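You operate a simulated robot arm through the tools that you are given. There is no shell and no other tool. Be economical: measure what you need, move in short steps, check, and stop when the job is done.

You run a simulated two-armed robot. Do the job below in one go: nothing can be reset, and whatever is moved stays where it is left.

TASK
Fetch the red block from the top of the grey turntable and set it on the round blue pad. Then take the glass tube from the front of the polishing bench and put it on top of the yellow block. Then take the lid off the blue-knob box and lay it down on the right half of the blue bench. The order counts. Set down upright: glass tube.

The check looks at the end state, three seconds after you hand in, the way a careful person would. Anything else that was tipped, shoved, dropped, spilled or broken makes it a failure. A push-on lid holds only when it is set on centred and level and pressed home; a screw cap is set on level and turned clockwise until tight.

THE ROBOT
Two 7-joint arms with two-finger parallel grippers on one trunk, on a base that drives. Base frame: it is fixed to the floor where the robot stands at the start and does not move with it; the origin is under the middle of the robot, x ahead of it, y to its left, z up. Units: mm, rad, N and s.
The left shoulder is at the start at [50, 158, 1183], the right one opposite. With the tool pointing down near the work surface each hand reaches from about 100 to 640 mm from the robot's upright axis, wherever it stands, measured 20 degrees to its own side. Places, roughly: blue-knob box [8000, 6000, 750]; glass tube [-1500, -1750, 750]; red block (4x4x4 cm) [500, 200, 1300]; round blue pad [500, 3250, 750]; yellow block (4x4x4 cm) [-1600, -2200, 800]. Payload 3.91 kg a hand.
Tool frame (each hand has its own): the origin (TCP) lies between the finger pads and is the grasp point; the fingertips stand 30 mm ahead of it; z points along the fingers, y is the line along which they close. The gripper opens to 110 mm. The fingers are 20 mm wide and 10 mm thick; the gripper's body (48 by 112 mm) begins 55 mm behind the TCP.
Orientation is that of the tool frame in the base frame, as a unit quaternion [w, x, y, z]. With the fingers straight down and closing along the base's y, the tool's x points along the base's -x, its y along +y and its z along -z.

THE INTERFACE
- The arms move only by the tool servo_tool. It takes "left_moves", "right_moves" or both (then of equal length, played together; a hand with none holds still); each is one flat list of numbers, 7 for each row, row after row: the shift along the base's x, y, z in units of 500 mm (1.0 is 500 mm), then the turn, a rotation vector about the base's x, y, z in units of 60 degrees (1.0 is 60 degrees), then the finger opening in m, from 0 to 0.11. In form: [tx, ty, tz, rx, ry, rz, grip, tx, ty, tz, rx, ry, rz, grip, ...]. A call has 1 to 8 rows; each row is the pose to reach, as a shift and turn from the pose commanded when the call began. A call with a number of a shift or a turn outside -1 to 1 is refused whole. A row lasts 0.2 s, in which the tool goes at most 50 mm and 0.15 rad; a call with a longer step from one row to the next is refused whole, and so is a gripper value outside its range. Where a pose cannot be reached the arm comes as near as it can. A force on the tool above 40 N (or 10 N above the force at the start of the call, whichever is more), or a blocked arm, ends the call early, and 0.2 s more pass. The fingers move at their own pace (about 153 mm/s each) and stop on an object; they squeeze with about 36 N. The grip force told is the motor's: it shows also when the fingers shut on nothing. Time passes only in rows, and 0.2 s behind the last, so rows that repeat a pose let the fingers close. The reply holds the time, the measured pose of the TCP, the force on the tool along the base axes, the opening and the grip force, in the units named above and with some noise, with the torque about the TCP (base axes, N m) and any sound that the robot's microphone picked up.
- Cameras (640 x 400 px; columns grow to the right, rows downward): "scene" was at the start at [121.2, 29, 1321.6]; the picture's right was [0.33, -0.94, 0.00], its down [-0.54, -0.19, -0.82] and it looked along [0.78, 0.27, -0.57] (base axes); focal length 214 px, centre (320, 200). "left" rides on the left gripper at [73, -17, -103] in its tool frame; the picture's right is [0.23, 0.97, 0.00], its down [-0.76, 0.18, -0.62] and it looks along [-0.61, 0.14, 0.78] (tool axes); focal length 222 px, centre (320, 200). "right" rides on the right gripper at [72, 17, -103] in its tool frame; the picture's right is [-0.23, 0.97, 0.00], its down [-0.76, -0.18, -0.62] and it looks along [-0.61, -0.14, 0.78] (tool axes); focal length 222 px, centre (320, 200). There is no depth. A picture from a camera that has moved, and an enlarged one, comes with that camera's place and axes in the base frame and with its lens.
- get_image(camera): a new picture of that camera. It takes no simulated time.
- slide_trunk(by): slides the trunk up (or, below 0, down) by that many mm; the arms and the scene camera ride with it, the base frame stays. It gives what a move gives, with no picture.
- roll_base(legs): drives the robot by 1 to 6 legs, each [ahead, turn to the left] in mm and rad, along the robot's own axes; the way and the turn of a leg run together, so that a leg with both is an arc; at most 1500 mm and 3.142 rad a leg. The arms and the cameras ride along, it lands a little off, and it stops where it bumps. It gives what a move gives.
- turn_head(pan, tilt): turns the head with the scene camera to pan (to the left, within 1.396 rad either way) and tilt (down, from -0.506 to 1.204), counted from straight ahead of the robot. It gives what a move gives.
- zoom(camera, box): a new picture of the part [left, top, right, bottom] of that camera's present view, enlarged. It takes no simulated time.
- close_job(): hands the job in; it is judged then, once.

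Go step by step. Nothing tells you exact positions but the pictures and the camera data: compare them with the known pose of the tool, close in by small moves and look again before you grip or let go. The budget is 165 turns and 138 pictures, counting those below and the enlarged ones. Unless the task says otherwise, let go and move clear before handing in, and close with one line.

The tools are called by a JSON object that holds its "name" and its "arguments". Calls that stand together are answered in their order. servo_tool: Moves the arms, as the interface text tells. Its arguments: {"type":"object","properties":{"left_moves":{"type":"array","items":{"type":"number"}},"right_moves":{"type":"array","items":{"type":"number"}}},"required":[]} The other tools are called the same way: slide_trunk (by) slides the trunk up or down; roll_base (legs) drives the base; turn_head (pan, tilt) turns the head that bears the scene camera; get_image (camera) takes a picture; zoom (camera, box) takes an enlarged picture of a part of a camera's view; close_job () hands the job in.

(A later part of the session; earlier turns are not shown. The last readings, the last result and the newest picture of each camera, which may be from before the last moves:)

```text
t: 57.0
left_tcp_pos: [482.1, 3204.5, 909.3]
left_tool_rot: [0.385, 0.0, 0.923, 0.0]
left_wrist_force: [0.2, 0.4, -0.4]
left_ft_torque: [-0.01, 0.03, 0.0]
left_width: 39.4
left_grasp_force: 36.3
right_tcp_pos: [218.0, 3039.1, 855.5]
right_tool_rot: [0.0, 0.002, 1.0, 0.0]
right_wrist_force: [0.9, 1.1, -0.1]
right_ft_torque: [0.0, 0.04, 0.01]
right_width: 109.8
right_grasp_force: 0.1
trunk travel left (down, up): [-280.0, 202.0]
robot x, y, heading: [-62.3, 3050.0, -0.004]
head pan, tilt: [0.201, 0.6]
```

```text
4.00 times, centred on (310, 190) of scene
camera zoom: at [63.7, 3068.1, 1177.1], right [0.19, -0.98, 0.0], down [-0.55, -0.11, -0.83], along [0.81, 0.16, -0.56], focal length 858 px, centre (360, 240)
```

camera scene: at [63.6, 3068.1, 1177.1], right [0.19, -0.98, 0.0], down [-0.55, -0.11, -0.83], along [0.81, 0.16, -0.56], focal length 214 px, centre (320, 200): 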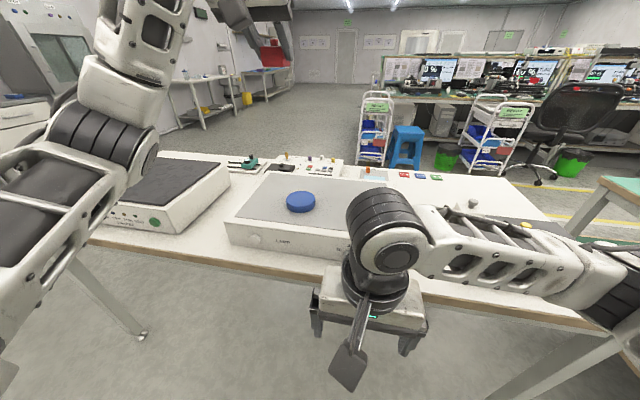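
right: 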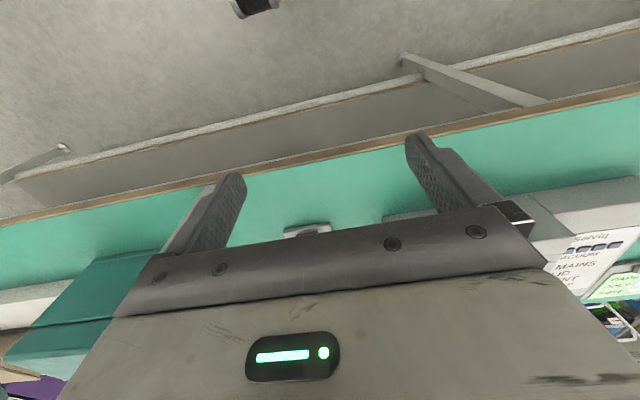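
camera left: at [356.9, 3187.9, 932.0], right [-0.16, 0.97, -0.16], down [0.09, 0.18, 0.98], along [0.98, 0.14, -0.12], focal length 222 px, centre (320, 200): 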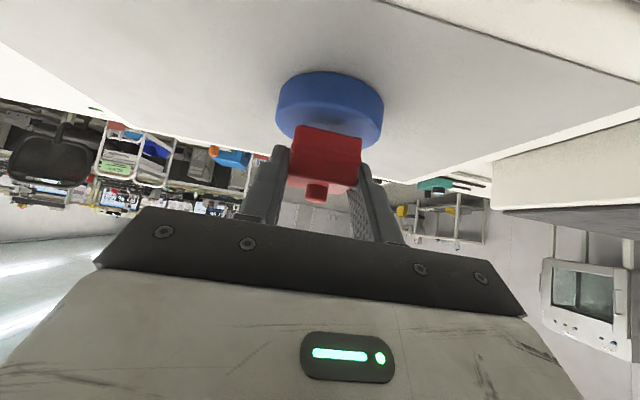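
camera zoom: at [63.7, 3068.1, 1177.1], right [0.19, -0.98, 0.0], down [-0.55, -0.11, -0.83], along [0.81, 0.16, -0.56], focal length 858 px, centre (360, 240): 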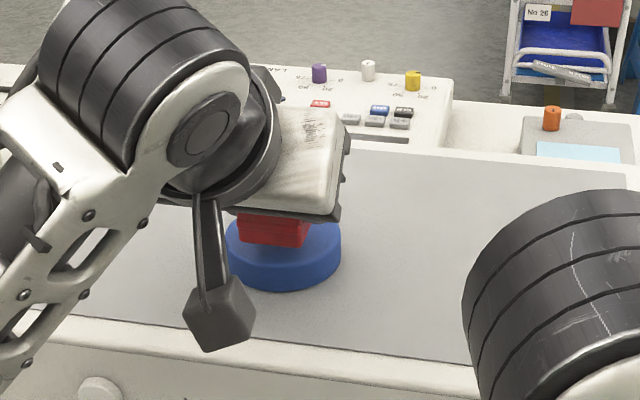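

Nicely aligned. Lowering in small steps until contact.

{"name": "servo_tool", "arguments": {"left_moves": [0, 0, -0.006, 0, 0, 0, 0.02, 0, 0, -0.01, 0, 0, 0, 0.02, 0, 0, -0.013, 0, 0, 0, 0.02, 0, 0, -0.016, 0, 0, 0, 0.02]}}

{"name": "zoom", "arguments": {"camera": "left", "box": [240, 50, 420, 220]}}

```text
t: 58.0
left_tcp_pos: [483.9, 3207.9, 902.0]
left_tool_rot: [0.387, -0.001, 0.922, 0.0]
left_wrist_force: [0.3, -0.5, -0.9]
left_ft_torque: [-0.01, 0.01, -0.01]
left_width: 39.5
left_grasp_force: 36.3
right_tcp_pos: [217.8, 3040.8, 854.6]
right_tool_rot: [0.0, 0.003, 1.0, 0.0]
right_wrist_force: [0.8, 0.4, 0.1]
right_ft_torque: [0.01, 0.03, -0.01]
right_width: 110.0
right_grasp_force: 0.1
trunk travel left (down, up): [-280.0, 202.0]
robot x, y, heading: [-57.8, 3053.7, -0.004]
head pan, tilt: [0.201, 0.6]
```

```text
2.35 times, centred on (330, 135) of left
camera zoom: at [358.3, 3188.6, 924.5], right [-0.16, 0.97, -0.16], down [0.09, 0.18, 0.98], along [0.98, 0.14, -0.12], focal length 523 px, centre (296, 353)
```

zoom: 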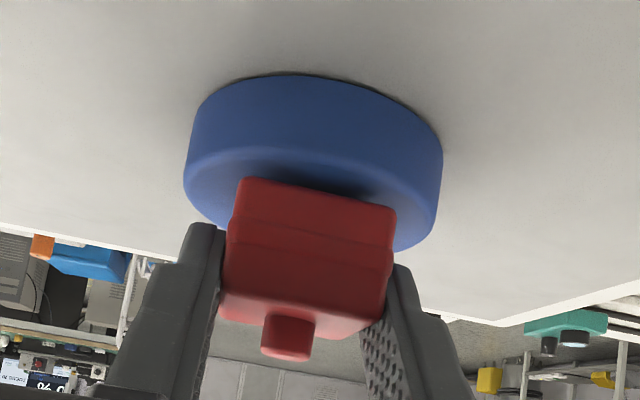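

Close, with no contact yet. Continuing down in 1 mm steps.

{"name": "servo_tool", "arguments": {"left_moves": [0, 0, -0.002, 0, 0, 0, 0.02, 0, 0, -0.004, 0, 0, 0, 0.02, 0, 0, -0.006, 0, 0, 0, 0.02]}}

{"name": "zoom", "arguments": {"camera": "left", "box": [240, 50, 420, 220]}}

```text
t: 58.8
left_tcp_pos: [483.7, 3205.2, 900.2]
left_tool_rot: [0.386, 0.001, 0.923, -0.001]
left_wrist_force: [0.3, 0.0, -0.5]
left_ft_torque: [0.0, 0.06, 0.0]
left_width: 39.3
left_grasp_force: 35.8
right_tcp_pos: [217.5, 3039.5, 854.7]
right_tool_rot: [-0.001, 0.002, 1.0, 0.0]
right_wrist_force: [-0.5, 0.2, -0.2]
right_ft_torque: [-0.02, 0.01, -0.01]
right_width: 109.9
right_grasp_force: 0.0
trunk travel left (down, up): [-280.0, 202.0]
robot x, y, heading: [-60.9, 3051.8, -0.009]
head pan, tilt: [0.201, 0.6]
```

```text
2.35 times, centred on (330, 135) of left
camera zoom: at [358.0, 3188.8, 921.4], right [-0.16, 0.97, -0.16], down [0.09, 0.18, 0.98], along [0.98, 0.14, -0.12], focal length 523 px, centre (296, 353)
```

zoom: 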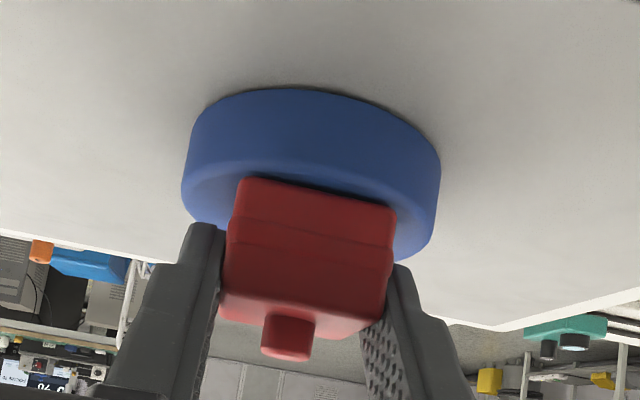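

{"name": "servo_tool", "arguments": {"left_moves": [0, 0, -0.002, 0, 0, 0, 0.02, 0, 0, -0.004, 0, 0, 0, 0.02, 0, 0, -0.006, 0, 0, 0, 0.02, 0, 0, -0.006, 0, 0, 0, 0.02]}}

```text
t: 59.8
left_tcp_pos: [482.8, 3205.5, 897.8]
left_tool_rot: [0.388, -0.001, 0.921, -0.001]
left_wrist_force: [1.7, 1.8, 8.4]
left_ft_torque: [0.07, 0.0, 0.03]
left_width: 39.5
left_grasp_force: 36.1
right_tcp_pos: [217.1, 3039.3, 855.3]
right_tool_rot: [0.001, 0.002, 1.0, 0.0]
right_wrist_force: [0.0, 0.4, 0.6]
right_ft_torque: [0.01, -0.01, 0.03]
right_width: 109.8
right_grasp_force: 0.0
trunk travel left (down, up): [-280.0, 202.0]
robot x, y, heading: [-57.4, 3050.7, -0.01]
head pan, tilt: [0.201, 0.6]
```

Contact (8 N upward). I release and withdraw back along the tool axis.

{"name": "servo_tool", "arguments": {"left_moves": [0, 0, 0.001, 0, 0, 0, 0.045, 0, 0, 0.001, 0, 0, 0, 0.06, 0, 0, 0.001, 0, 0, 0, 0.07, -0.05, 0, 0.05, 0, 0, 0, 0.07, -0.11, 0, 0.11, 0, 0, 0, 0.07, -0.17, 0, 0.17, 0, 0, 0, 0.07, -0.22, 0, 0.22, 0, 0, 0, 0.07]}}

{"name": "get_image", "arguments": {"camera": "left"}}

{"name": "zoom", "arguments": {"camera": "scene", "box": [230, 140, 390, 240]}}

```text
t: 61.4
left_tcp_pos: [371.5, 3206.9, 1007.1]
left_tool_rot: [0.385, -0.002, 0.923, 0.001]
left_wrist_force: [-0.1, 0.7, 0.8]
left_ft_torque: [0.02, -0.02, -0.01]
left_width: 70.2
left_grasp_force: 0.1
right_tcp_pos: [217.9, 3039.5, 854.9]
right_tool_rot: [0.0, 0.001, 1.0, -0.001]
right_wrist_force: [-0.1, -0.5, -0.8]
right_ft_torque: [-0.02, 0.02, -0.01]
right_width: 110.1
right_grasp_force: 0.2
trunk travel left (down, up): [-280.0, 202.0]
robot x, y, heading: [-60.7, 3049.3, -0.009]
head pan, tilt: [0.201, 0.6]
```

```text
100 pictures are left
camera left: at [245.6, 3189.7, 1028.9], right [-0.16, 0.97, -0.16], down [0.09, 0.18, 0.98], along [0.98, 0.14, -0.12], focal length 222 px, centre (320, 200)
```

left: 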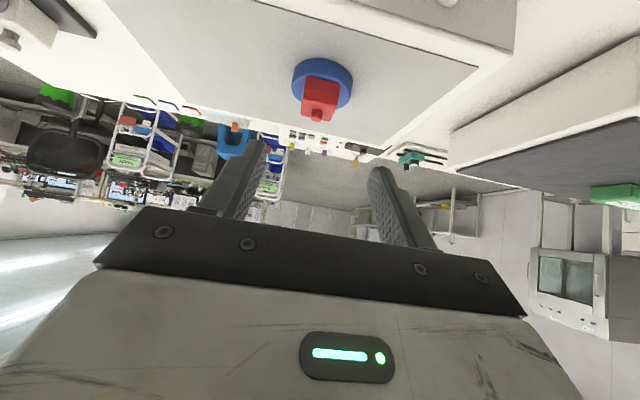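

```text
4.00 times, centred on (310, 190) of scene
camera zoom: at [63.5, 3068.1, 1177.0], right [0.19, -0.98, 0.0], down [-0.55, -0.11, -0.83], along [0.81, 0.16, -0.56], focal length 858 px, centre (360, 240)
```

zoom: 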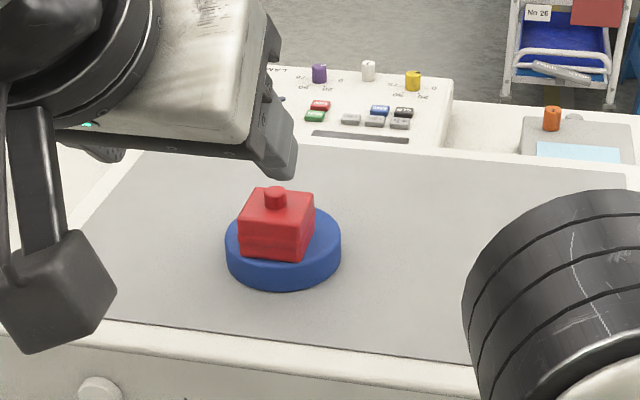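

The red block sits flat on the pad. Next the tube near (-1500, -1750): I back into the aisle, turn, drive back down it, and look.

{"name": "roll_base", "arguments": {"legs": [[-690, 0], [0, -1.56], [1500, 0], [1400, 0]]}}

{"name": "turn_head", "arguments": {"pan": -0.35, "tilt": 0.3}}

{"name": "get_image", "arguments": {"camera": "scene"}}

```text
t: 82.6
left_tcp_pos: [-508.2, -272.1, 1008.0]
left_tool_rot: [0.275, 0.646, 0.659, -0.27]
left_wrist_force: [0.2, 0.0, 0.3]
left_ft_torque: [0.01, -0.01, -0.01]
left_width: 70.3
left_grasp_force: 0.1
right_tcp_pos: [-678.1, -123.4, 855.1]
right_tool_rot: [0.0, 0.7, 0.714, 0.0]
right_wrist_force: [-0.2, -0.5, -0.1]
right_ft_torque: [-0.04, -0.02, -0.04]
right_width: 109.8
right_grasp_force: 0.1
trunk travel left (down, up): [-280.0, 202.0]
robot x, y, heading: [-673.6, 157.9, -1.558]
head pan, tilt: [0.201, 0.6]
```

```text
t: 83.6
left_tcp_pos: [-508.5, -272.2, 1006.6]
left_tool_rot: [0.275, 0.645, 0.66, -0.27]
left_wrist_force: [-0.2, -0.4, 0.4]
left_ft_torque: [0.03, -0.03, 0.04]
left_width: 69.8
left_grasp_force: 0.1
right_tcp_pos: [-678.5, -121.7, 854.1]
right_tool_rot: [-0.001, 0.7, 0.714, 0.0]
right_wrist_force: [-0.6, 0.1, -0.3]
right_ft_torque: [-0.05, 0.01, 0.04]
right_width: 109.8
right_grasp_force: 0.0
trunk travel left (down, up): [-280.0, 202.0]
robot x, y, heading: [-670.0, 158.5, -1.553]
head pan, tilt: [-0.351, 0.3]
```

```text
98 pictures are left
camera scene: at [-704.8, 28.6, 1204.5], right [-0.94, 0.33, 0.0], down [0.1, 0.28, -0.96], along [-0.31, -0.9, -0.3], focal length 214 px, centre (320, 200)
```

scene: 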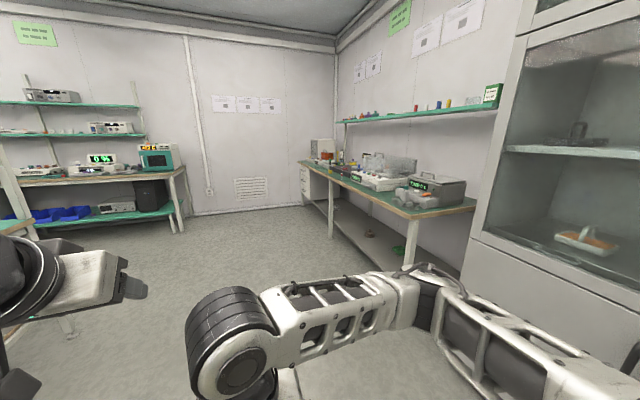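

The polishing bench's front edge runs at x≈-1500 from y≈-900 to -3070. I drive to y≈-1600, turn to face it and look.

{"name": "roll_base", "arguments": {"legs": [[1500, 0], [350, 0], [0, -1.588]]}}

{"name": "turn_head", "arguments": {"pan": 0.2, "tilt": 0.45}}

{"name": "get_image", "arguments": {"camera": "scene"}}

```text
t: 96.8
left_tcp_pos: [-1077.8, -1861.3, 1007.2]
left_tool_rot: [0.001, 0.923, 0.003, -0.385]
left_wrist_force: [-0.2, -0.5, -0.1]
left_ft_torque: [-0.03, -0.02, 0.0]
left_width: 69.5
left_grasp_force: 0.1
right_tcp_pos: [-925.4, -1693.0, 854.8]
right_tool_rot: [0.0, 1.0, 0.002, 0.0]
right_wrist_force: [-0.5, 0.6, 0.8]
right_ft_torque: [0.0, 0.0, 0.03]
right_width: 110.1
right_grasp_force: 0.1
trunk travel left (down, up): [-280.0, 202.0]
robot x, y, heading: [-646.0, -1702.2, 3.139]
head pan, tilt: [-0.351, 0.3]
```

```text
t: 97.7
left_tcp_pos: [-1078.5, -1861.1, 1007.4]
left_tool_rot: [0.0, 0.923, 0.003, -0.385]
left_wrist_force: [-0.1, -0.2, -0.2]
left_ft_torque: [0.02, 0.0, 0.01]
left_width: 70.1
left_grasp_force: 0.0
right_tcp_pos: [-925.8, -1694.3, 854.2]
right_tool_rot: [0.0, 1.0, 0.001, 0.0]
right_wrist_force: [0.6, 0.0, 0.6]
right_ft_torque: [0.0, 0.02, 0.0]
right_width: 110.1
right_grasp_force: 0.1
trunk travel left (down, up): [-280.0, 202.0]
robot x, y, heading: [-648.0, -1704.7, 3.14]
head pan, tilt: [0.201, 0.45]
```

```text
97 pictures are left
camera scene: at [-778.6, -1722.2, 1190.7], right [-0.2, 0.98, 0.0], down [0.43, 0.09, -0.9], along [-0.88, -0.18, -0.44], focal length 214 px, centre (320, 200)
```

scene: 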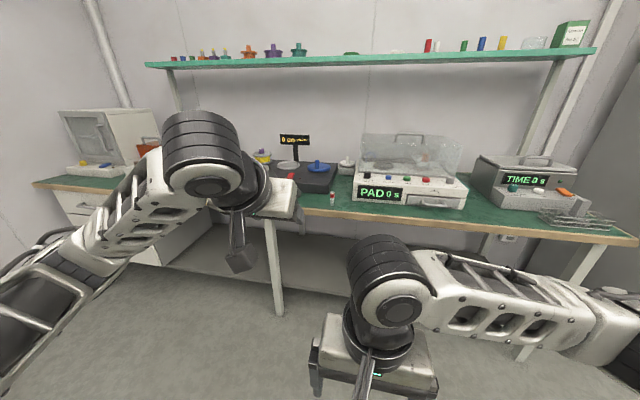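

I see a small object near pixel (332,197) at the bench front and a yellowish thing near (262,155). Zooming.

{"name": "zoom", "arguments": {"camera": "scene", "box": [230, 130, 400, 236]}}

{"name": "zoom", "arguments": {"camera": "left", "box": [0, 0, 640, 250]}}

```text
3.76 times, centred on (315, 183) of scene
camera zoom: at [-778.6, -1722.2, 1190.7], right [-0.2, 0.98, 0.0], down [0.43, 0.09, -0.9], along [-0.88, -0.18, -0.44], focal length 807 px, centre (339, 264)
```

zoom: 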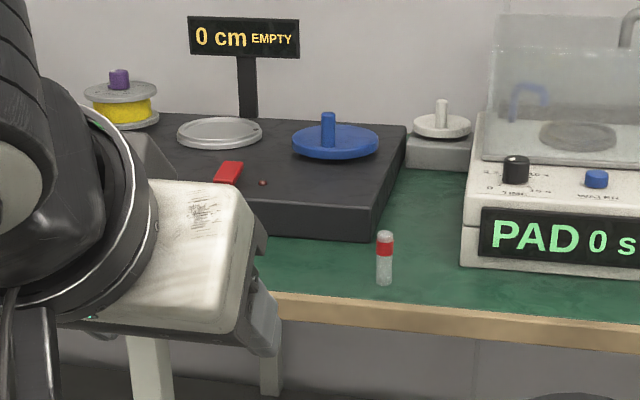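

```text
1.00 times, centred on (320, 125) of left (not enlarged: the box is as wide or as high as the picture)
camera zoom: at [-955.0, -1844.6, 1029.0], right [0.17, -0.97, -0.16], down [-0.09, -0.18, 0.98], along [-0.98, -0.15, -0.12], focal length 222 px, centre (320, 275)
```

zoom: 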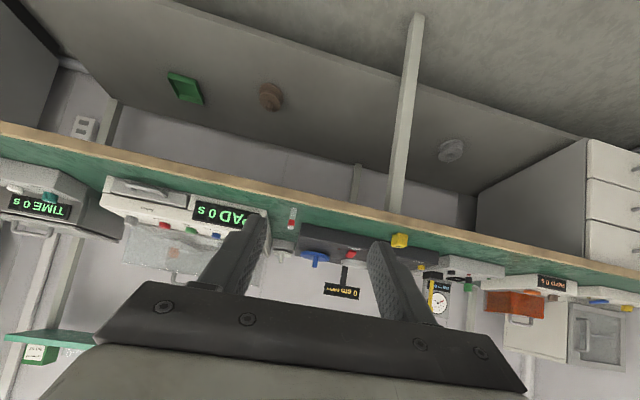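

The tube stands upright near (-1544, -1828) on a bench top about z 790; the yellow block is further left. I raise the trunk, drive in 400 mm, and turn the left tool to point straight down.

{"name": "slide_trunk", "arguments": {"by": 120}}

{"name": "roll_base", "arguments": {"legs": [[400, 0]]}}

{"name": "servo_tool", "arguments": {"left_moves": [0.02, 0, 0, 0, -0.13, 0, 0.07, 0.04, 0, 0, 0, -0.26, 0, 0.07, 0.06, 0, 0, 0, -0.39, 0, 0.07, 0.08, 0, 0, 0, -0.52, 0, 0.07, 0.1, 0, 0, 0, -0.65, 0, 0.07, 0.1, 0, 0, 0, -0.755, 0, 0.07, 0.1, 0, 0, 0, -0.755, 0, 0.07]}}

{"name": "get_image", "arguments": {"camera": "scene"}}

{"name": "get_image", "arguments": {"camera": "left"}}

```text
t: 99.2
left_tcp_pos: [-1077.4, -1863.0, 1127.5]
left_tool_rot: [0.001, 0.923, 0.003, -0.385]
left_wrist_force: [-0.3, -0.5, 0.5]
left_ft_torque: [-0.03, 0.0, -0.02]
left_width: 70.1
left_grasp_force: 0.1
right_tcp_pos: [-924.9, -1693.6, 974.5]
right_tool_rot: [0.0, 1.0, 0.001, 0.0]
right_wrist_force: [0.7, 0.5, 0.2]
right_ft_torque: [0.0, -0.02, 0.02]
right_width: 110.0
right_grasp_force: 0.0
trunk travel left (down, up): [-400.0, 82.0]
robot x, y, heading: [-643.7, -1701.1, 3.142]
head pan, tilt: [0.201, 0.45]
```

```text
t: 101.7
left_tcp_pos: [-1470.8, -1862.8, 1127.3]
left_tool_rot: [0.001, 0.923, 0.004, -0.385]
left_wrist_force: [-0.1, 0.1, -0.5]
left_ft_torque: [-0.02, -0.01, 0.02]
left_width: 69.9
left_grasp_force: 0.0
right_tcp_pos: [-1317.9, -1694.1, 975.3]
right_tool_rot: [0.0, 1.0, 0.003, 0.0]
right_wrist_force: [-0.3, -0.3, 0.8]
right_ft_torque: [-0.01, -0.01, 0.0]
right_width: 109.9
right_grasp_force: 0.1
trunk travel left (down, up): [-400.0, 82.0]
robot x, y, heading: [-1041.3, -1699.6, -3.137]
head pan, tilt: [0.201, 0.45]
```

```text
t: 103.3
left_tcp_pos: [-1419.6, -1865.2, 1128.6]
left_tool_rot: [0.003, 1.0, 0.004, 0.0]
left_wrist_force: [-0.1, 0.5, -0.5]
left_ft_torque: [-0.02, -0.01, 0.0]
left_width: 70.0
left_grasp_force: 0.0
right_tcp_pos: [-1318.0, -1694.7, 975.0]
right_tool_rot: [0.001, 1.0, 0.004, 0.0]
right_wrist_force: [-0.1, -0.2, 0.5]
right_ft_torque: [0.02, 0.01, 0.02]
right_width: 110.2
right_grasp_force: 0.1
trunk travel left (down, up): [-400.0, 82.0]
robot x, y, heading: [-1041.7, -1705.2, -3.14]
head pan, tilt: [0.201, 0.45]
```

```text
94 pictures are left
camera scene: at [-1171.3, -1723.1, 1310.6], right [-0.2, 0.98, 0.0], down [0.43, 0.09, -0.9], along [-0.88, -0.18, -0.44], focal length 214 px, centre (320, 200)
```

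scene: 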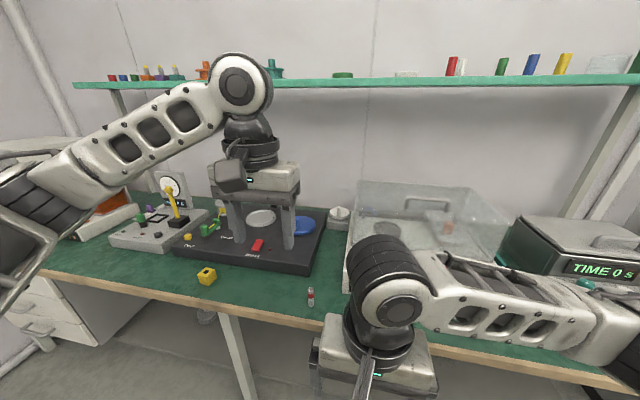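

```text
93 pictures are left
camera left: at [-1349.7, -1846.2, 1232.0], right [0.23, -0.97, 0.01], down [-0.76, -0.18, 0.62], along [-0.61, -0.15, -0.78], focal length 222 px, centre (320, 200)
```

left: 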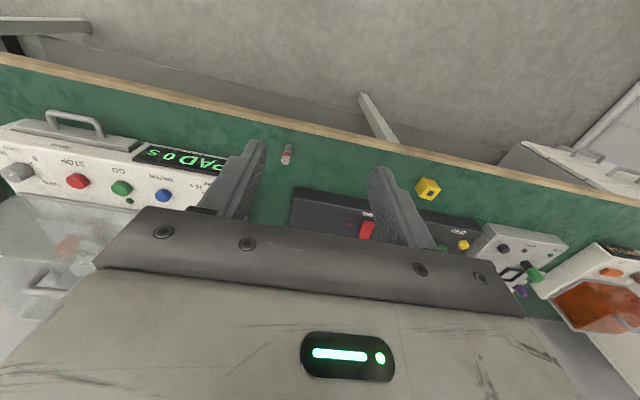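

Now both tube and yellow block are visible. Zooming on them in both cameras.

{"name": "zoom", "arguments": {"camera": "scene", "box": [180, 240, 340, 340]}}

{"name": "zoom", "arguments": {"camera": "left", "box": [260, 110, 460, 235]}}

```text
4.00 times, centred on (260, 290) of scene
camera zoom: at [-1171.3, -1723.1, 1310.6], right [-0.2, 0.98, 0.0], down [0.43, 0.09, -0.9], along [-0.88, -0.18, -0.44], focal length 858 px, centre (560, -160)
```

zoom: 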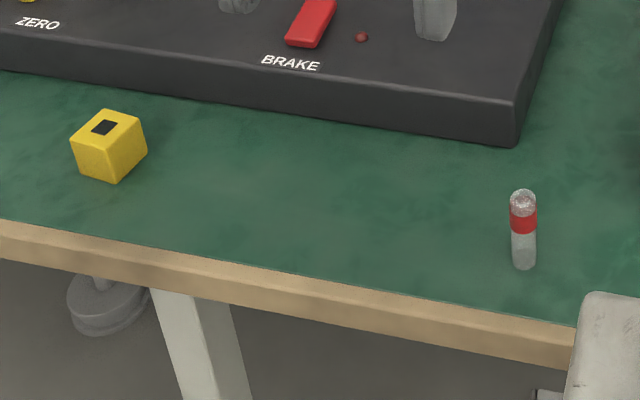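

```text
3.20 times, centred on (360, 172) of left
camera zoom: at [-1349.7, -1846.2, 1232.0], right [0.23, -0.97, 0.01], down [-0.76, -0.18, 0.62], along [-0.61, -0.15, -0.78], focal length 711 px, centre (192, 288)
```

zoom: 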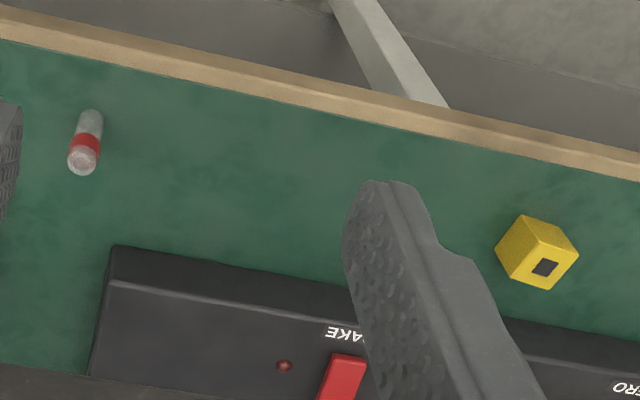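

Estimates: bench top z≈761, tube base (-1582, -1831), ~70 mm tall, ~19 mm thick; yellow block top centre (-1605, -2183, 801). I move the left hand above the tube.

{"name": "servo_tool", "arguments": {"left_moves": [-0.08, 0.02, 0, 0, 0, 0, 0.07, -0.16, 0.04, 0, 0, 0, 0, 0.07, -0.24, 0.06, -0.04, 0, 0, 0, 0.07, -0.3, 0.068, -0.12, 0, 0, 0, 0.07, -0.324, 0.068, -0.21, 0, 0, 0, 0.07, -0.324, 0.068, -0.3, 0, 0, 0, 0.07, -0.324, 0.068, -0.38, 0, 0, 0, 0.07, -0.324, 0.068, -0.38, 0, 0, 0, 0.07]}}

{"name": "get_image", "arguments": {"camera": "left"}}

{"name": "zoom", "arguments": {"camera": "scene", "box": [230, 230, 390, 330]}}

```text
refused: row 4 steps farther than a row can; nothing moved
```

```text
90 pictures are left
camera left: at [-1349.7, -1846.2, 1232.0], right [0.23, -0.97, 0.01], down [-0.76, -0.18, 0.62], along [-0.61, -0.15, -0.78], focal length 222 px, centre (320, 200)
```

left: 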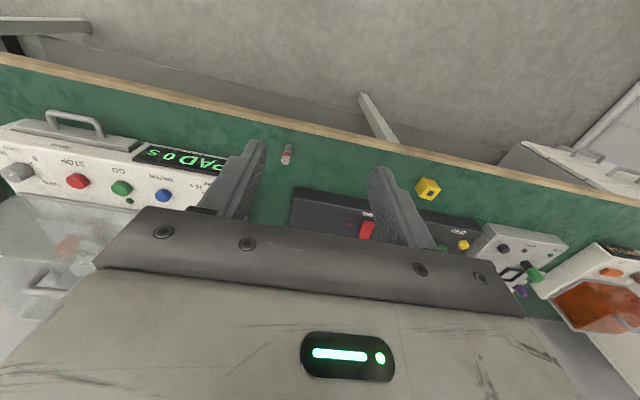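

```text
4.00 times, centred on (310, 280) of scene
camera zoom: at [-1171.3, -1723.1, 1310.6], right [-0.2, 0.98, 0.0], down [0.43, 0.09, -0.9], along [-0.88, -0.18, -0.44], focal length 858 px, centre (360, -120)
```

zoom: 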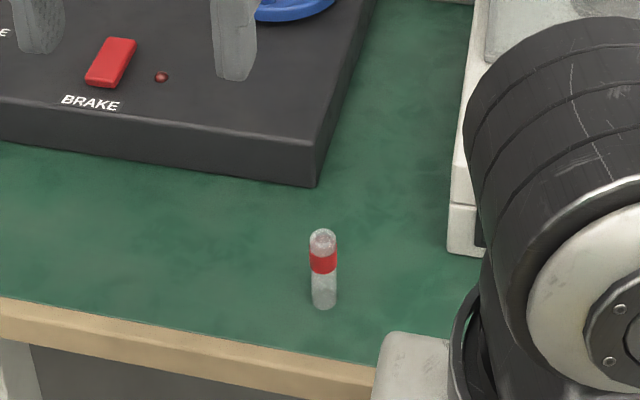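

Step was too long; repeating with shorter rows.

{"name": "servo_tool", "arguments": {"left_moves": [-0.08, 0.02, 0, 0, 0, 0, 0.07, -0.16, 0.04, -0.02, 0, 0, 0, 0.07, -0.23, 0.06, -0.06, 0, 0, 0, 0.07, -0.28, 0.068, -0.13, 0, 0, 0, 0.07, -0.318, 0.068, -0.21, 0, 0, 0, 0.07, -0.322, 0.068, -0.3, 0, 0, 0, 0.07, -0.322, 0.068, -0.38, 0, 0, 0, 0.07, -0.322, 0.068, -0.38, 0, 0, 0, 0.07]}}

{"name": "get_image", "arguments": {"camera": "left"}}

{"name": "zoom", "arguments": {"camera": "scene", "box": [230, 230, 390, 330]}}

```text
t: 105.1
left_tcp_pos: [-1581.9, -1831.0, 937.6]
left_tool_rot: [0.003, 1.0, 0.004, -0.001]
left_wrist_force: [0.4, 0.9, -0.1]
left_ft_torque: [0.05, 0.0, 0.0]
left_width: 69.9
left_grasp_force: 0.0
right_tcp_pos: [-1318.1, -1696.1, 976.6]
right_tool_rot: [-0.001, 1.0, 0.004, 0.001]
right_wrist_force: [0.3, -0.3, -0.4]
right_ft_torque: [0.0, 0.0, 0.01]
right_width: 109.8
right_grasp_force: 0.1
trunk travel left (down, up): [-400.0, 82.0]
robot x, y, heading: [-1039.8, -1702.4, -3.137]
head pan, tilt: [0.201, 0.45]
```

```text
88 pictures are left
camera left: at [-1510.5, -1814.3, 1041.5], right [0.23, -0.97, 0.01], down [-0.76, -0.18, 0.63], along [-0.61, -0.15, -0.78], focal length 222 px, centre (320, 200)
```

left: 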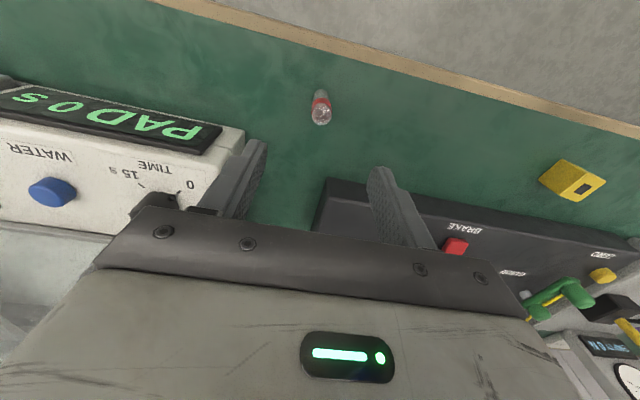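

```text
4.00 times, centred on (310, 280) of scene
camera zoom: at [-1171.3, -1723.1, 1310.7], right [-0.2, 0.98, 0.0], down [0.43, 0.09, -0.9], along [-0.88, -0.18, -0.44], focal length 858 px, centre (360, -120)
```

zoom: 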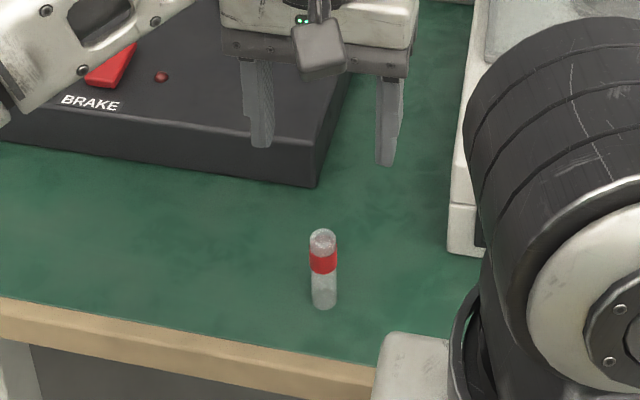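

Tube axis ≈ (-1577, -1831). I lower until the tips are just above the tube's top and check alignment.

{"name": "servo_tool", "arguments": {"left_moves": [0.008, 0, -0.05, 0, 0, 0, 0.07, 0.008, 0, -0.12, 0, 0, 0, 0.07, 0.008, 0, -0.12, 0, 0, 0, 0.07]}}

{"name": "get_image", "arguments": {"camera": "left"}}

{"name": "zoom", "arguments": {"camera": "scene", "box": [230, 230, 390, 330]}}

```text
t: 105.9
left_tcp_pos: [-1578.9, -1831.1, 877.8]
left_tool_rot: [0.003, 1.0, 0.003, -0.001]
left_wrist_force: [0.2, 0.2, 0.1]
left_ft_torque: [0.01, 0.0, 0.01]
left_width: 69.8
left_grasp_force: 0.1
right_tcp_pos: [-1318.1, -1694.6, 975.4]
right_tool_rot: [0.0, 1.0, 0.003, 0.0]
right_wrist_force: [0.2, 0.2, -0.6]
right_ft_torque: [0.03, -0.02, 0.02]
right_width: 110.0
right_grasp_force: 0.0
trunk travel left (down, up): [-400.0, 82.0]
robot x, y, heading: [-1039.5, -1703.4, -3.136]
head pan, tilt: [0.201, 0.45]
```

```text
86 pictures are left
camera left: at [-1507.2, -1813.6, 981.3], right [0.23, -0.97, 0.0], down [-0.76, -0.18, 0.63], along [-0.61, -0.15, -0.78], focal length 222 px, centre (320, 200)
```

left: 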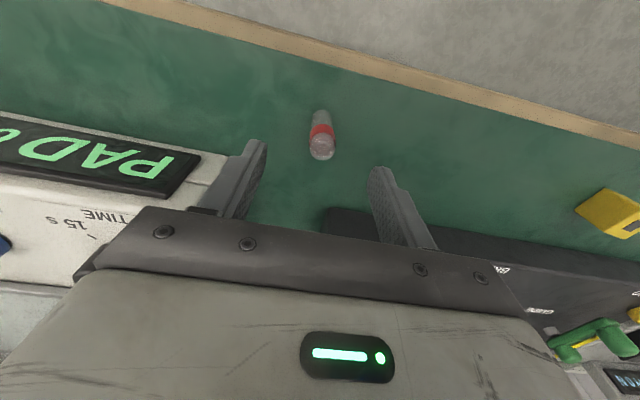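

```text
4.00 times, centred on (310, 280) of scene
camera zoom: at [-1171.3, -1723.1, 1310.7], right [-0.2, 0.98, 0.0], down [0.43, 0.09, -0.9], along [-0.88, -0.18, -0.44], focal length 858 px, centre (360, -120)
```

zoom: 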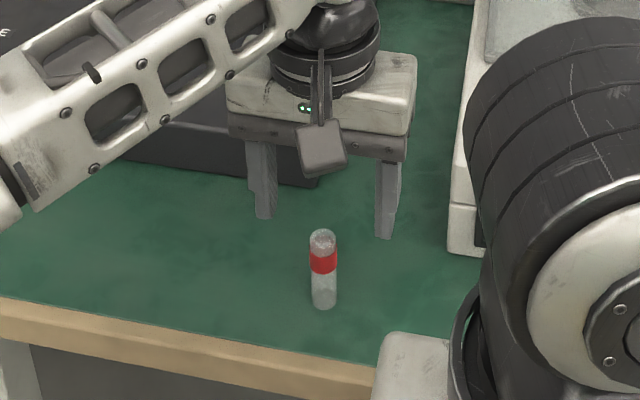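

Aligned within a couple of mm. Lowering to grasp height.

{"name": "servo_tool", "arguments": {"left_moves": [0, 0, -0.05, 0, 0, 0, 0.07, 0, 0, -0.1, 0, 0, 0, 0.07, 0, 0, -0.142, 0, 0, 0, 0.07, 0, 0, -0.142, 0, 0, 0, 0.07]}}

{"name": "get_image", "arguments": {"camera": "left"}}

{"name": "zoom", "arguments": {"camera": "scene", "box": [230, 230, 390, 330]}}

```text
t: 106.9
left_tcp_pos: [-1578.2, -1829.3, 808.8]
left_tool_rot: [0.002, 1.0, 0.003, -0.003]
left_wrist_force: [3.2, -3.1, 19.3]
left_ft_torque: [0.62, -0.26, -0.16]
left_width: 68.4
left_grasp_force: 0.0
right_tcp_pos: [-1316.2, -1695.5, 976.0]
right_tool_rot: [0.0, 1.0, 0.003, -0.001]
right_wrist_force: [0.3, -0.3, 0.4]
right_ft_torque: [-0.02, -0.03, 0.02]
right_width: 109.7
right_grasp_force: 0.0
trunk travel left (down, up): [-400.0, 82.0]
robot x, y, heading: [-1043.3, -1704.3, -3.142]
head pan, tilt: [0.201, 0.45]
```

```text
84 pictures are left
camera left: at [-1506.1, -1812.1, 913.4], right [0.23, -0.97, 0.0], down [-0.76, -0.18, 0.63], along [-0.61, -0.15, -0.78], focal length 222 px, centre (320, 200)
```

left: 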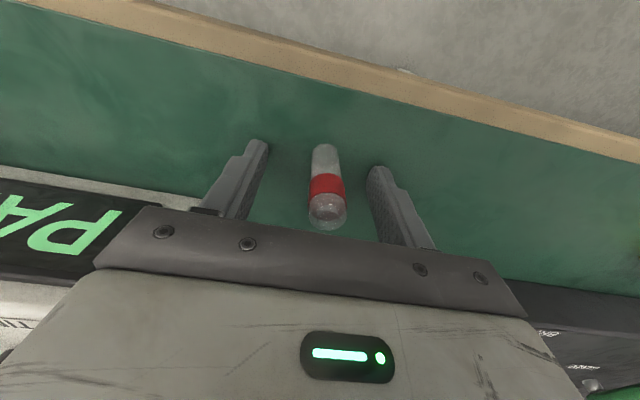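

```text
4.00 times, centred on (310, 280) of scene
camera zoom: at [-1169.3, -1723.1, 1311.2], right [-0.2, 0.98, 0.0], down [0.42, 0.09, -0.9], along [-0.88, -0.18, -0.43], focal length 858 px, centre (360, -120)
```

zoom: 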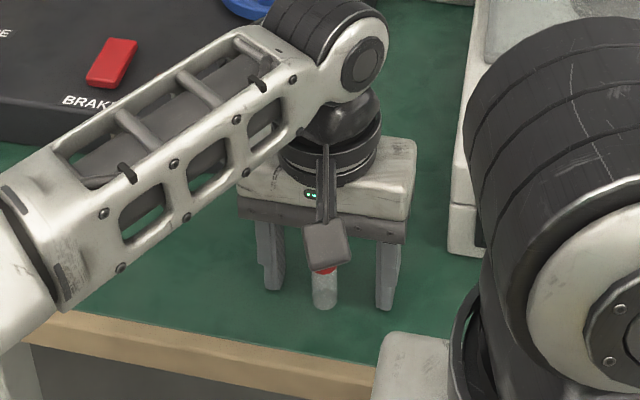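

The tips touched the bench, so its top is at z≈778, which moves the tube to x≈-1569. I rise 7 mm, shift 9 mm toward me and close.

{"name": "servo_tool", "arguments": {"left_moves": [0, 0, 0.018, 0, 0, 0, 0.07, 0.018, -0.002, 0.018, 0, 0, 0, 0.07, 0.018, -0.002, 0.018, 0, 0, 0, 0.07]}}

{"name": "get_image", "arguments": {"camera": "left"}}

{"name": "zoom", "arguments": {"camera": "scene", "box": [260, 250, 360, 320]}}

```text
t: 107.7
left_tcp_pos: [-1567.9, -1830.8, 814.7]
left_tool_rot: [0.004, 1.0, 0.004, 0.0]
left_wrist_force: [0.8, 0.4, 0.4]
left_ft_torque: [0.0, -0.02, 0.01]
left_width: 70.0
left_grasp_force: 0.0
right_tcp_pos: [-1317.9, -1695.2, 975.5]
right_tool_rot: [0.0, 1.0, 0.003, 0.0]
right_wrist_force: [-0.9, 1.1, -1.1]
right_ft_torque: [-0.01, 0.02, 0.0]
right_width: 110.0
right_grasp_force: 0.1
trunk travel left (down, up): [-400.0, 82.0]
robot x, y, heading: [-1037.0, -1700.5, -3.144]
head pan, tilt: [0.201, 0.45]
```

```text
82 pictures are left
camera left: at [-1497.3, -1812.7, 918.3], right [0.23, -0.97, 0.01], down [-0.76, -0.18, 0.62], along [-0.61, -0.15, -0.78], focal length 222 px, centre (320, 200)
```

left: 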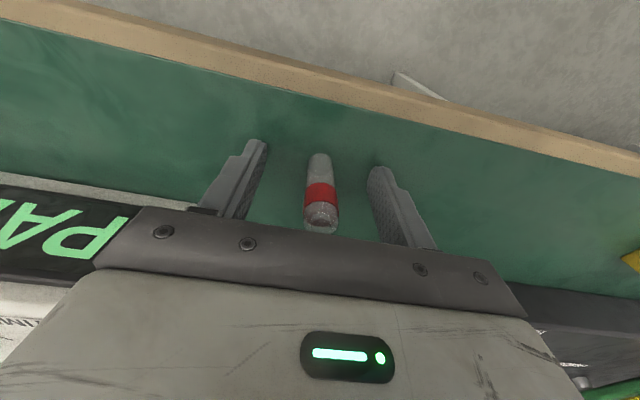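

```text
5.71 times, centred on (310, 285) of scene
camera zoom: at [-1171.3, -1723.1, 1310.6], right [-0.2, 0.98, 0.0], down [0.43, 0.09, -0.9], along [-0.88, -0.18, -0.44], focal length 1226 px, centre (377, -286)
```

zoom: 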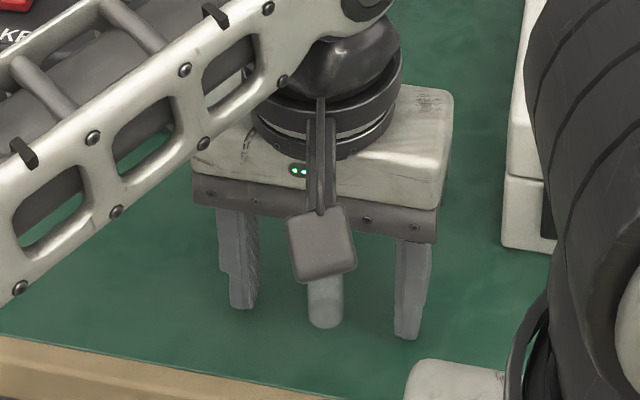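

The tube's base lies right between the fingertips. Closing gently.

{"name": "servo_tool", "arguments": {"left_moves": [0, 0, 0, 0, 0, 0, 0.05, 0, 0, 0, 0, 0, 0, 0.036, 0, 0, 0, 0, 0, 0, 0.026, 0, 0, 0, 0, 0, 0, 0.02, 0, 0, 0, 0, 0, 0, 0.014, 0, 0, 0, 0, 0, 0, 0.008, 0, 0, 0, 0, 0, 0, 0.008]}}

{"name": "get_image", "arguments": {"camera": "left"}}

```text
t: 109.3
left_tcp_pos: [-1569.4, -1830.3, 815.1]
left_tool_rot: [0.002, 1.0, 0.003, -0.001]
left_wrist_force: [-0.9, -0.9, 0.3]
left_ft_torque: [0.02, 0.0, -0.03]
left_width: 16.8
left_grasp_force: 36.0
right_tcp_pos: [-1317.9, -1695.0, 975.0]
right_tool_rot: [0.0, 1.0, 0.003, 0.001]
right_wrist_force: [0.7, 0.4, 0.5]
right_ft_torque: [-0.01, 0.0, 0.03]
right_width: 110.1
right_grasp_force: 0.1
trunk travel left (down, up): [-400.0, 82.0]
robot x, y, heading: [-1039.8, -1704.1, -3.138]
head pan, tilt: [0.201, 0.45]
```

```text
80 pictures are left
camera left: at [-1497.6, -1812.6, 918.7], right [0.23, -0.97, 0.01], down [-0.76, -0.18, 0.62], along [-0.61, -0.15, -0.78], focal length 222 px, centre (320, 200)
```

left: 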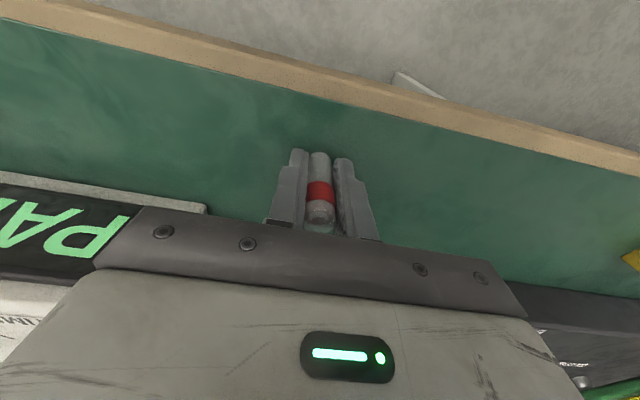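

Tube held at 16.8 mm. Lift straight up about 190 mm.

{"name": "servo_tool", "arguments": {"left_moves": [0, 0, 0.03, 0, 0, 0, 0.008, 0, 0, 0.1, 0, 0, 0, 0.008, 0, 0, 0.18, 0, 0, 0, 0.008, 0.02, 0, 0.26, 0, 0, 0, 0.008, 0.04, 0, 0.34, 0, 0, 0, 0.008, 0.06, 0, 0.38, 0, 0, 0, 0.008, 0.06, 0, 0.38, 0, 0, 0, 0.008]}}

{"name": "get_image", "arguments": {"camera": "left"}}

{"name": "zoom", "arguments": {"camera": "scene", "box": [150, 180, 350, 305]}}

```text
t: 110.9
left_tcp_pos: [-1539.7, -1829.9, 1004.4]
left_tool_rot: [0.002, 1.0, 0.003, 0.0]
left_wrist_force: [0.8, -0.1, 0.2]
left_ft_torque: [0.0, 0.0, -0.01]
left_width: 16.9
left_grasp_force: 36.2
right_tcp_pos: [-1319.5, -1694.1, 974.5]
right_tool_rot: [0.0, 1.0, 0.003, 0.0]
right_wrist_force: [0.7, -0.6, -0.3]
right_ft_torque: [0.01, -0.01, 0.01]
right_width: 109.9
right_grasp_force: 0.0
trunk travel left (down, up): [-400.0, 82.0]
robot x, y, heading: [-1039.1, -1705.4, -3.148]
head pan, tilt: [0.201, 0.45]
```

```text
79 pictures are left
camera left: at [-1467.6, -1813.1, 1108.1], right [0.23, -0.97, 0.01], down [-0.76, -0.18, 0.62], along [-0.61, -0.15, -0.78], focal length 222 px, centre (320, 200)
```

left: 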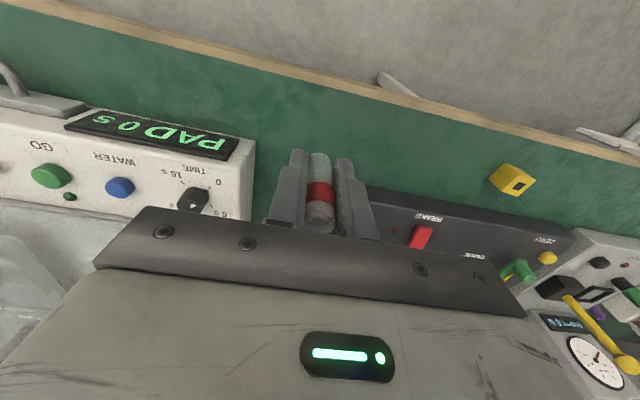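

```text
3.20 times, centred on (250, 242) of scene
camera zoom: at [-1171.4, -1723.1, 1310.6], right [-0.2, 0.98, 0.0], down [0.43, 0.09, -0.9], along [-0.88, -0.18, -0.44], focal length 686 px, centre (544, 64)
```

zoom: 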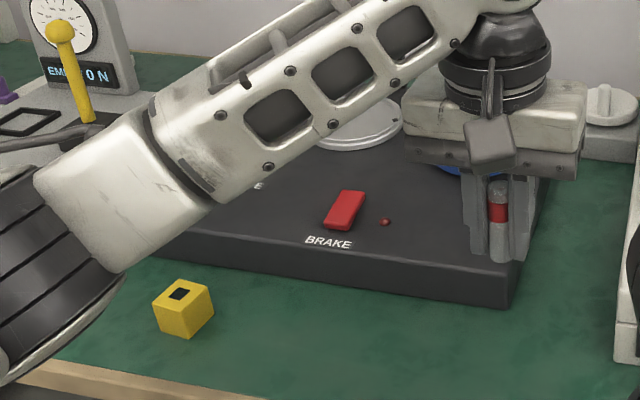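

Yellow block top centre recomputed: (-1592, -2168, 818). I back off 300 mm, shift 338 mm sideways along -y and come back in, with the tube raised.

{"name": "roll_base", "arguments": {"legs": [[-300, 0], [0, 1.575], [338, 0], [0, -1.57], [310, 0]]}}

{"name": "get_image", "arguments": {"camera": "left"}}

{"name": "get_image", "arguments": {"camera": "scene"}}

```text
t: 124.1
left_tcp_pos: [-1546.4, -2159.3, 1004.7]
left_tool_rot: [0.003, 1.0, -0.001, 0.0]
left_wrist_force: [-0.3, 0.1, 0.4]
left_ft_torque: [0.0, -0.01, 0.02]
left_width: 16.9
left_grasp_force: 36.0
right_tcp_pos: [-1324.8, -2026.1, 974.9]
right_tool_rot: [0.0, 1.0, -0.001, -0.001]
right_wrist_force: [0.2, -0.5, 0.3]
right_ft_torque: [0.0, -0.03, 0.0]
right_width: 110.2
right_grasp_force: 0.1
trunk travel left (down, up): [-400.0, 82.0]
robot x, y, heading: [-1045.9, -2036.1, 3.133]
head pan, tilt: [0.201, 0.45]
```

```text
77 pictures are left
camera left: at [-1475.4, -2143.1, 1107.7], right [0.23, -0.97, 0.01], down [-0.76, -0.17, 0.62], along [-0.61, -0.14, -0.78], focal length 222 px, centre (320, 200)
```

left: 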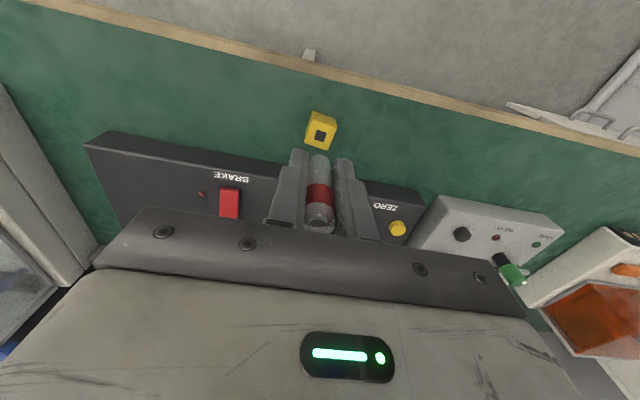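

```text
76 pictures are left
camera scene: at [-1178.3, -2055.8, 1310.6], right [-0.19, 0.98, 0.0], down [0.43, 0.08, -0.9], along [-0.88, -0.17, -0.44], focal length 214 px, centre (320, 200)
```

scene: 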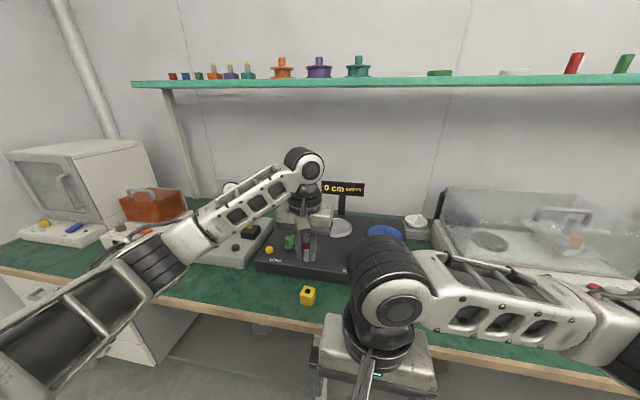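

Both cameras put the block top centre at (-1592, -2170, 818). I move the tube above it, with about 30 mm clearance.

{"name": "servo_tool", "arguments": {"left_moves": [-0.05, -0.012, 0, 0, 0, 0, 0.008, -0.091, -0.021, 0, 0, 0, 0, 0.008, -0.091, -0.021, -0.08, 0, 0, 0, 0.008, -0.091, -0.021, -0.16, 0, 0, 0, 0.008, -0.091, -0.021, -0.24, 0, 0, 0, 0.008, -0.091, -0.021, -0.24, 0, 0, 0, 0.008]}}

{"name": "zoom", "arguments": {"camera": "left", "box": [220, 60, 420, 260]}}

{"name": "zoom", "arguments": {"camera": "scene", "box": [240, 230, 380, 318]}}

```text
t: 125.5
left_tcp_pos: [-1593.0, -2171.1, 883.6]
left_tool_rot: [0.003, 1.0, -0.001, -0.001]
left_wrist_force: [-0.2, -0.2, 0.6]
left_ft_torque: [0.02, -0.02, -0.02]
left_width: 16.9
left_grasp_force: 36.3
right_tcp_pos: [-1324.2, -2025.9, 975.5]
right_tool_rot: [0.0, 1.0, 0.0, -0.001]
right_wrist_force: [0.4, -0.5, -0.2]
right_ft_torque: [0.01, 0.03, 0.02]
right_width: 110.0
right_grasp_force: 0.0
trunk travel left (down, up): [-400.0, 82.0]
robot x, y, heading: [-1044.3, -2036.9, 3.133]
head pan, tilt: [0.201, 0.45]
```

```text
2.00 times, centred on (320, 160) of left
camera zoom: at [-1521.0, -2154.1, 987.3], right [0.23, -0.97, 0.01], down [-0.76, -0.17, 0.62], along [-0.61, -0.14, -0.78], focal length 444 px, centre (320, 280)
```

zoom: 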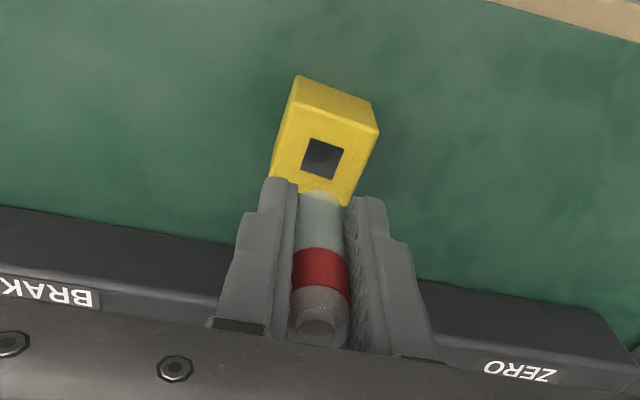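

```text
4.55 times, centred on (310, 274) of scene
camera zoom: at [-1177.8, -2055.8, 1310.6], right [-0.19, 0.98, 0.0], down [0.43, 0.08, -0.9], along [-0.88, -0.17, -0.44], focal length 975 px, centre (366, -136)
```

zoom: 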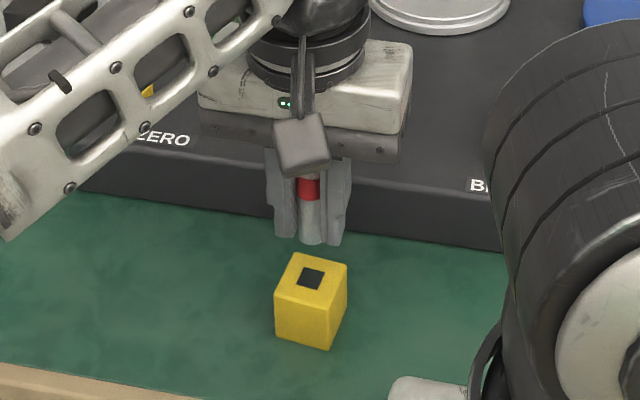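

Aligned to within about 2 mm. Lowering toward contact.

{"name": "servo_tool", "arguments": {"left_moves": [0.003, 0, -0.02, 0, 0, 0, 0.008, 0.003, 0, -0.044, 0, 0, 0, 0.008, 0.003, 0, -0.048, 0, 0, 0, 0.008]}}

{"name": "zoom", "arguments": {"camera": "left", "box": [220, 60, 420, 260]}}

{"name": "zoom", "arguments": {"camera": "scene", "box": [240, 230, 380, 318]}}

```text
t: 126.3
left_tcp_pos: [-1589.6, -2171.3, 859.7]
left_tool_rot: [0.003, 1.0, -0.001, -0.001]
left_wrist_force: [0.6, -0.3, -0.6]
left_ft_torque: [-0.01, 0.01, 0.01]
left_width: 16.6
left_grasp_force: 35.7
right_tcp_pos: [-1324.3, -2026.3, 975.4]
right_tool_rot: [0.0, 1.0, 0.0, 0.0]
right_wrist_force: [0.5, 0.5, 0.6]
right_ft_torque: [-0.01, 0.01, 0.0]
right_width: 110.1
right_grasp_force: 0.0
trunk travel left (down, up): [-400.0, 82.0]
robot x, y, heading: [-1045.6, -2038.8, 3.133]
head pan, tilt: [0.201, 0.45]
```

```text
2.00 times, centred on (320, 160) of left
camera zoom: at [-1519.3, -2154.4, 963.7], right [0.23, -0.97, 0.01], down [-0.76, -0.17, 0.63], along [-0.61, -0.14, -0.78], focal length 444 px, centre (320, 280)
```

zoom: 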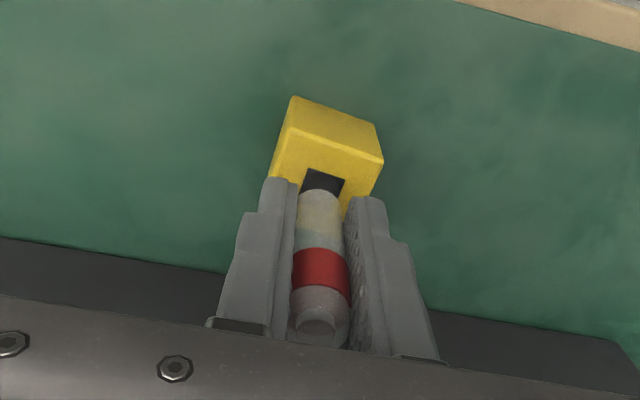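

```text
4.55 times, centred on (310, 274) of scene
camera zoom: at [-1177.8, -2055.8, 1310.6], right [-0.19, 0.98, 0.0], down [0.43, 0.08, -0.9], along [-0.88, -0.17, -0.44], focal length 975 px, centre (366, -136)
```

zoom: 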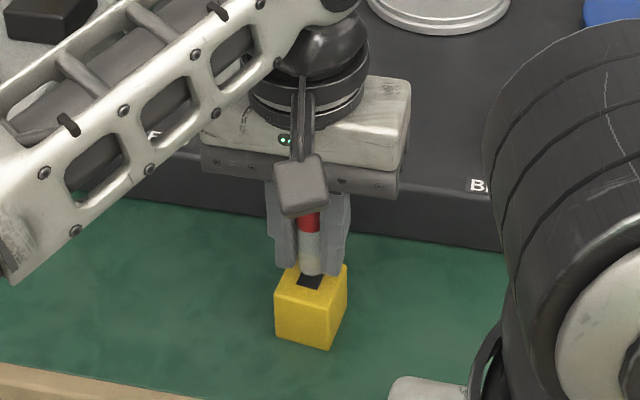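

Tube is over the block, perhaps 3 mm too far back. I nudge it 3 mm toward me and lower in 1 mm steps.

{"name": "servo_tool", "arguments": {"left_moves": [0.006, 0, 0, 0, 0, 0, 0.008, 0.006, 0, -0.003, 0, 0, 0, 0.008, 0.006, 0, -0.006, 0, 0, 0, 0.008, 0.006, 0, -0.008, 0, 0, 0, 0.008]}}

{"name": "zoom", "arguments": {"camera": "scene", "box": [270, 240, 350, 310]}}

```text
t: 127.3
left_tcp_pos: [-1587.0, -2170.7, 857.2]
left_tool_rot: [0.002, 1.0, -0.002, -0.001]
left_wrist_force: [0.3, 1.2, -0.8]
left_ft_torque: [-0.02, -0.04, 0.02]
left_width: 16.9
left_grasp_force: 36.0
right_tcp_pos: [-1324.9, -2025.4, 974.8]
right_tool_rot: [0.0, 1.0, 0.0, 0.0]
right_wrist_force: [0.0, -0.3, 0.5]
right_ft_torque: [-0.01, 0.04, 0.01]
right_width: 110.0
right_grasp_force: 0.0
trunk travel left (down, up): [-400.0, 82.0]
robot x, y, heading: [-1042.7, -2035.4, 3.136]
head pan, tilt: [0.201, 0.45]
```

```text
5.71 times, centred on (310, 275) of scene
camera zoom: at [-1177.8, -2055.8, 1310.6], right [-0.19, 0.98, 0.0], down [0.43, 0.08, -0.9], along [-0.88, -0.17, -0.44], focal length 1226 px, centre (377, -229)
```

zoom: 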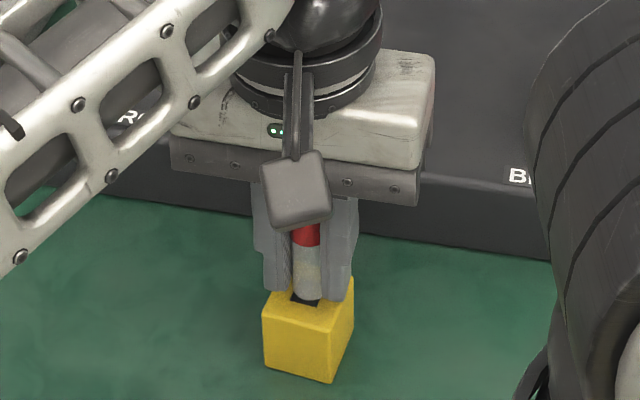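

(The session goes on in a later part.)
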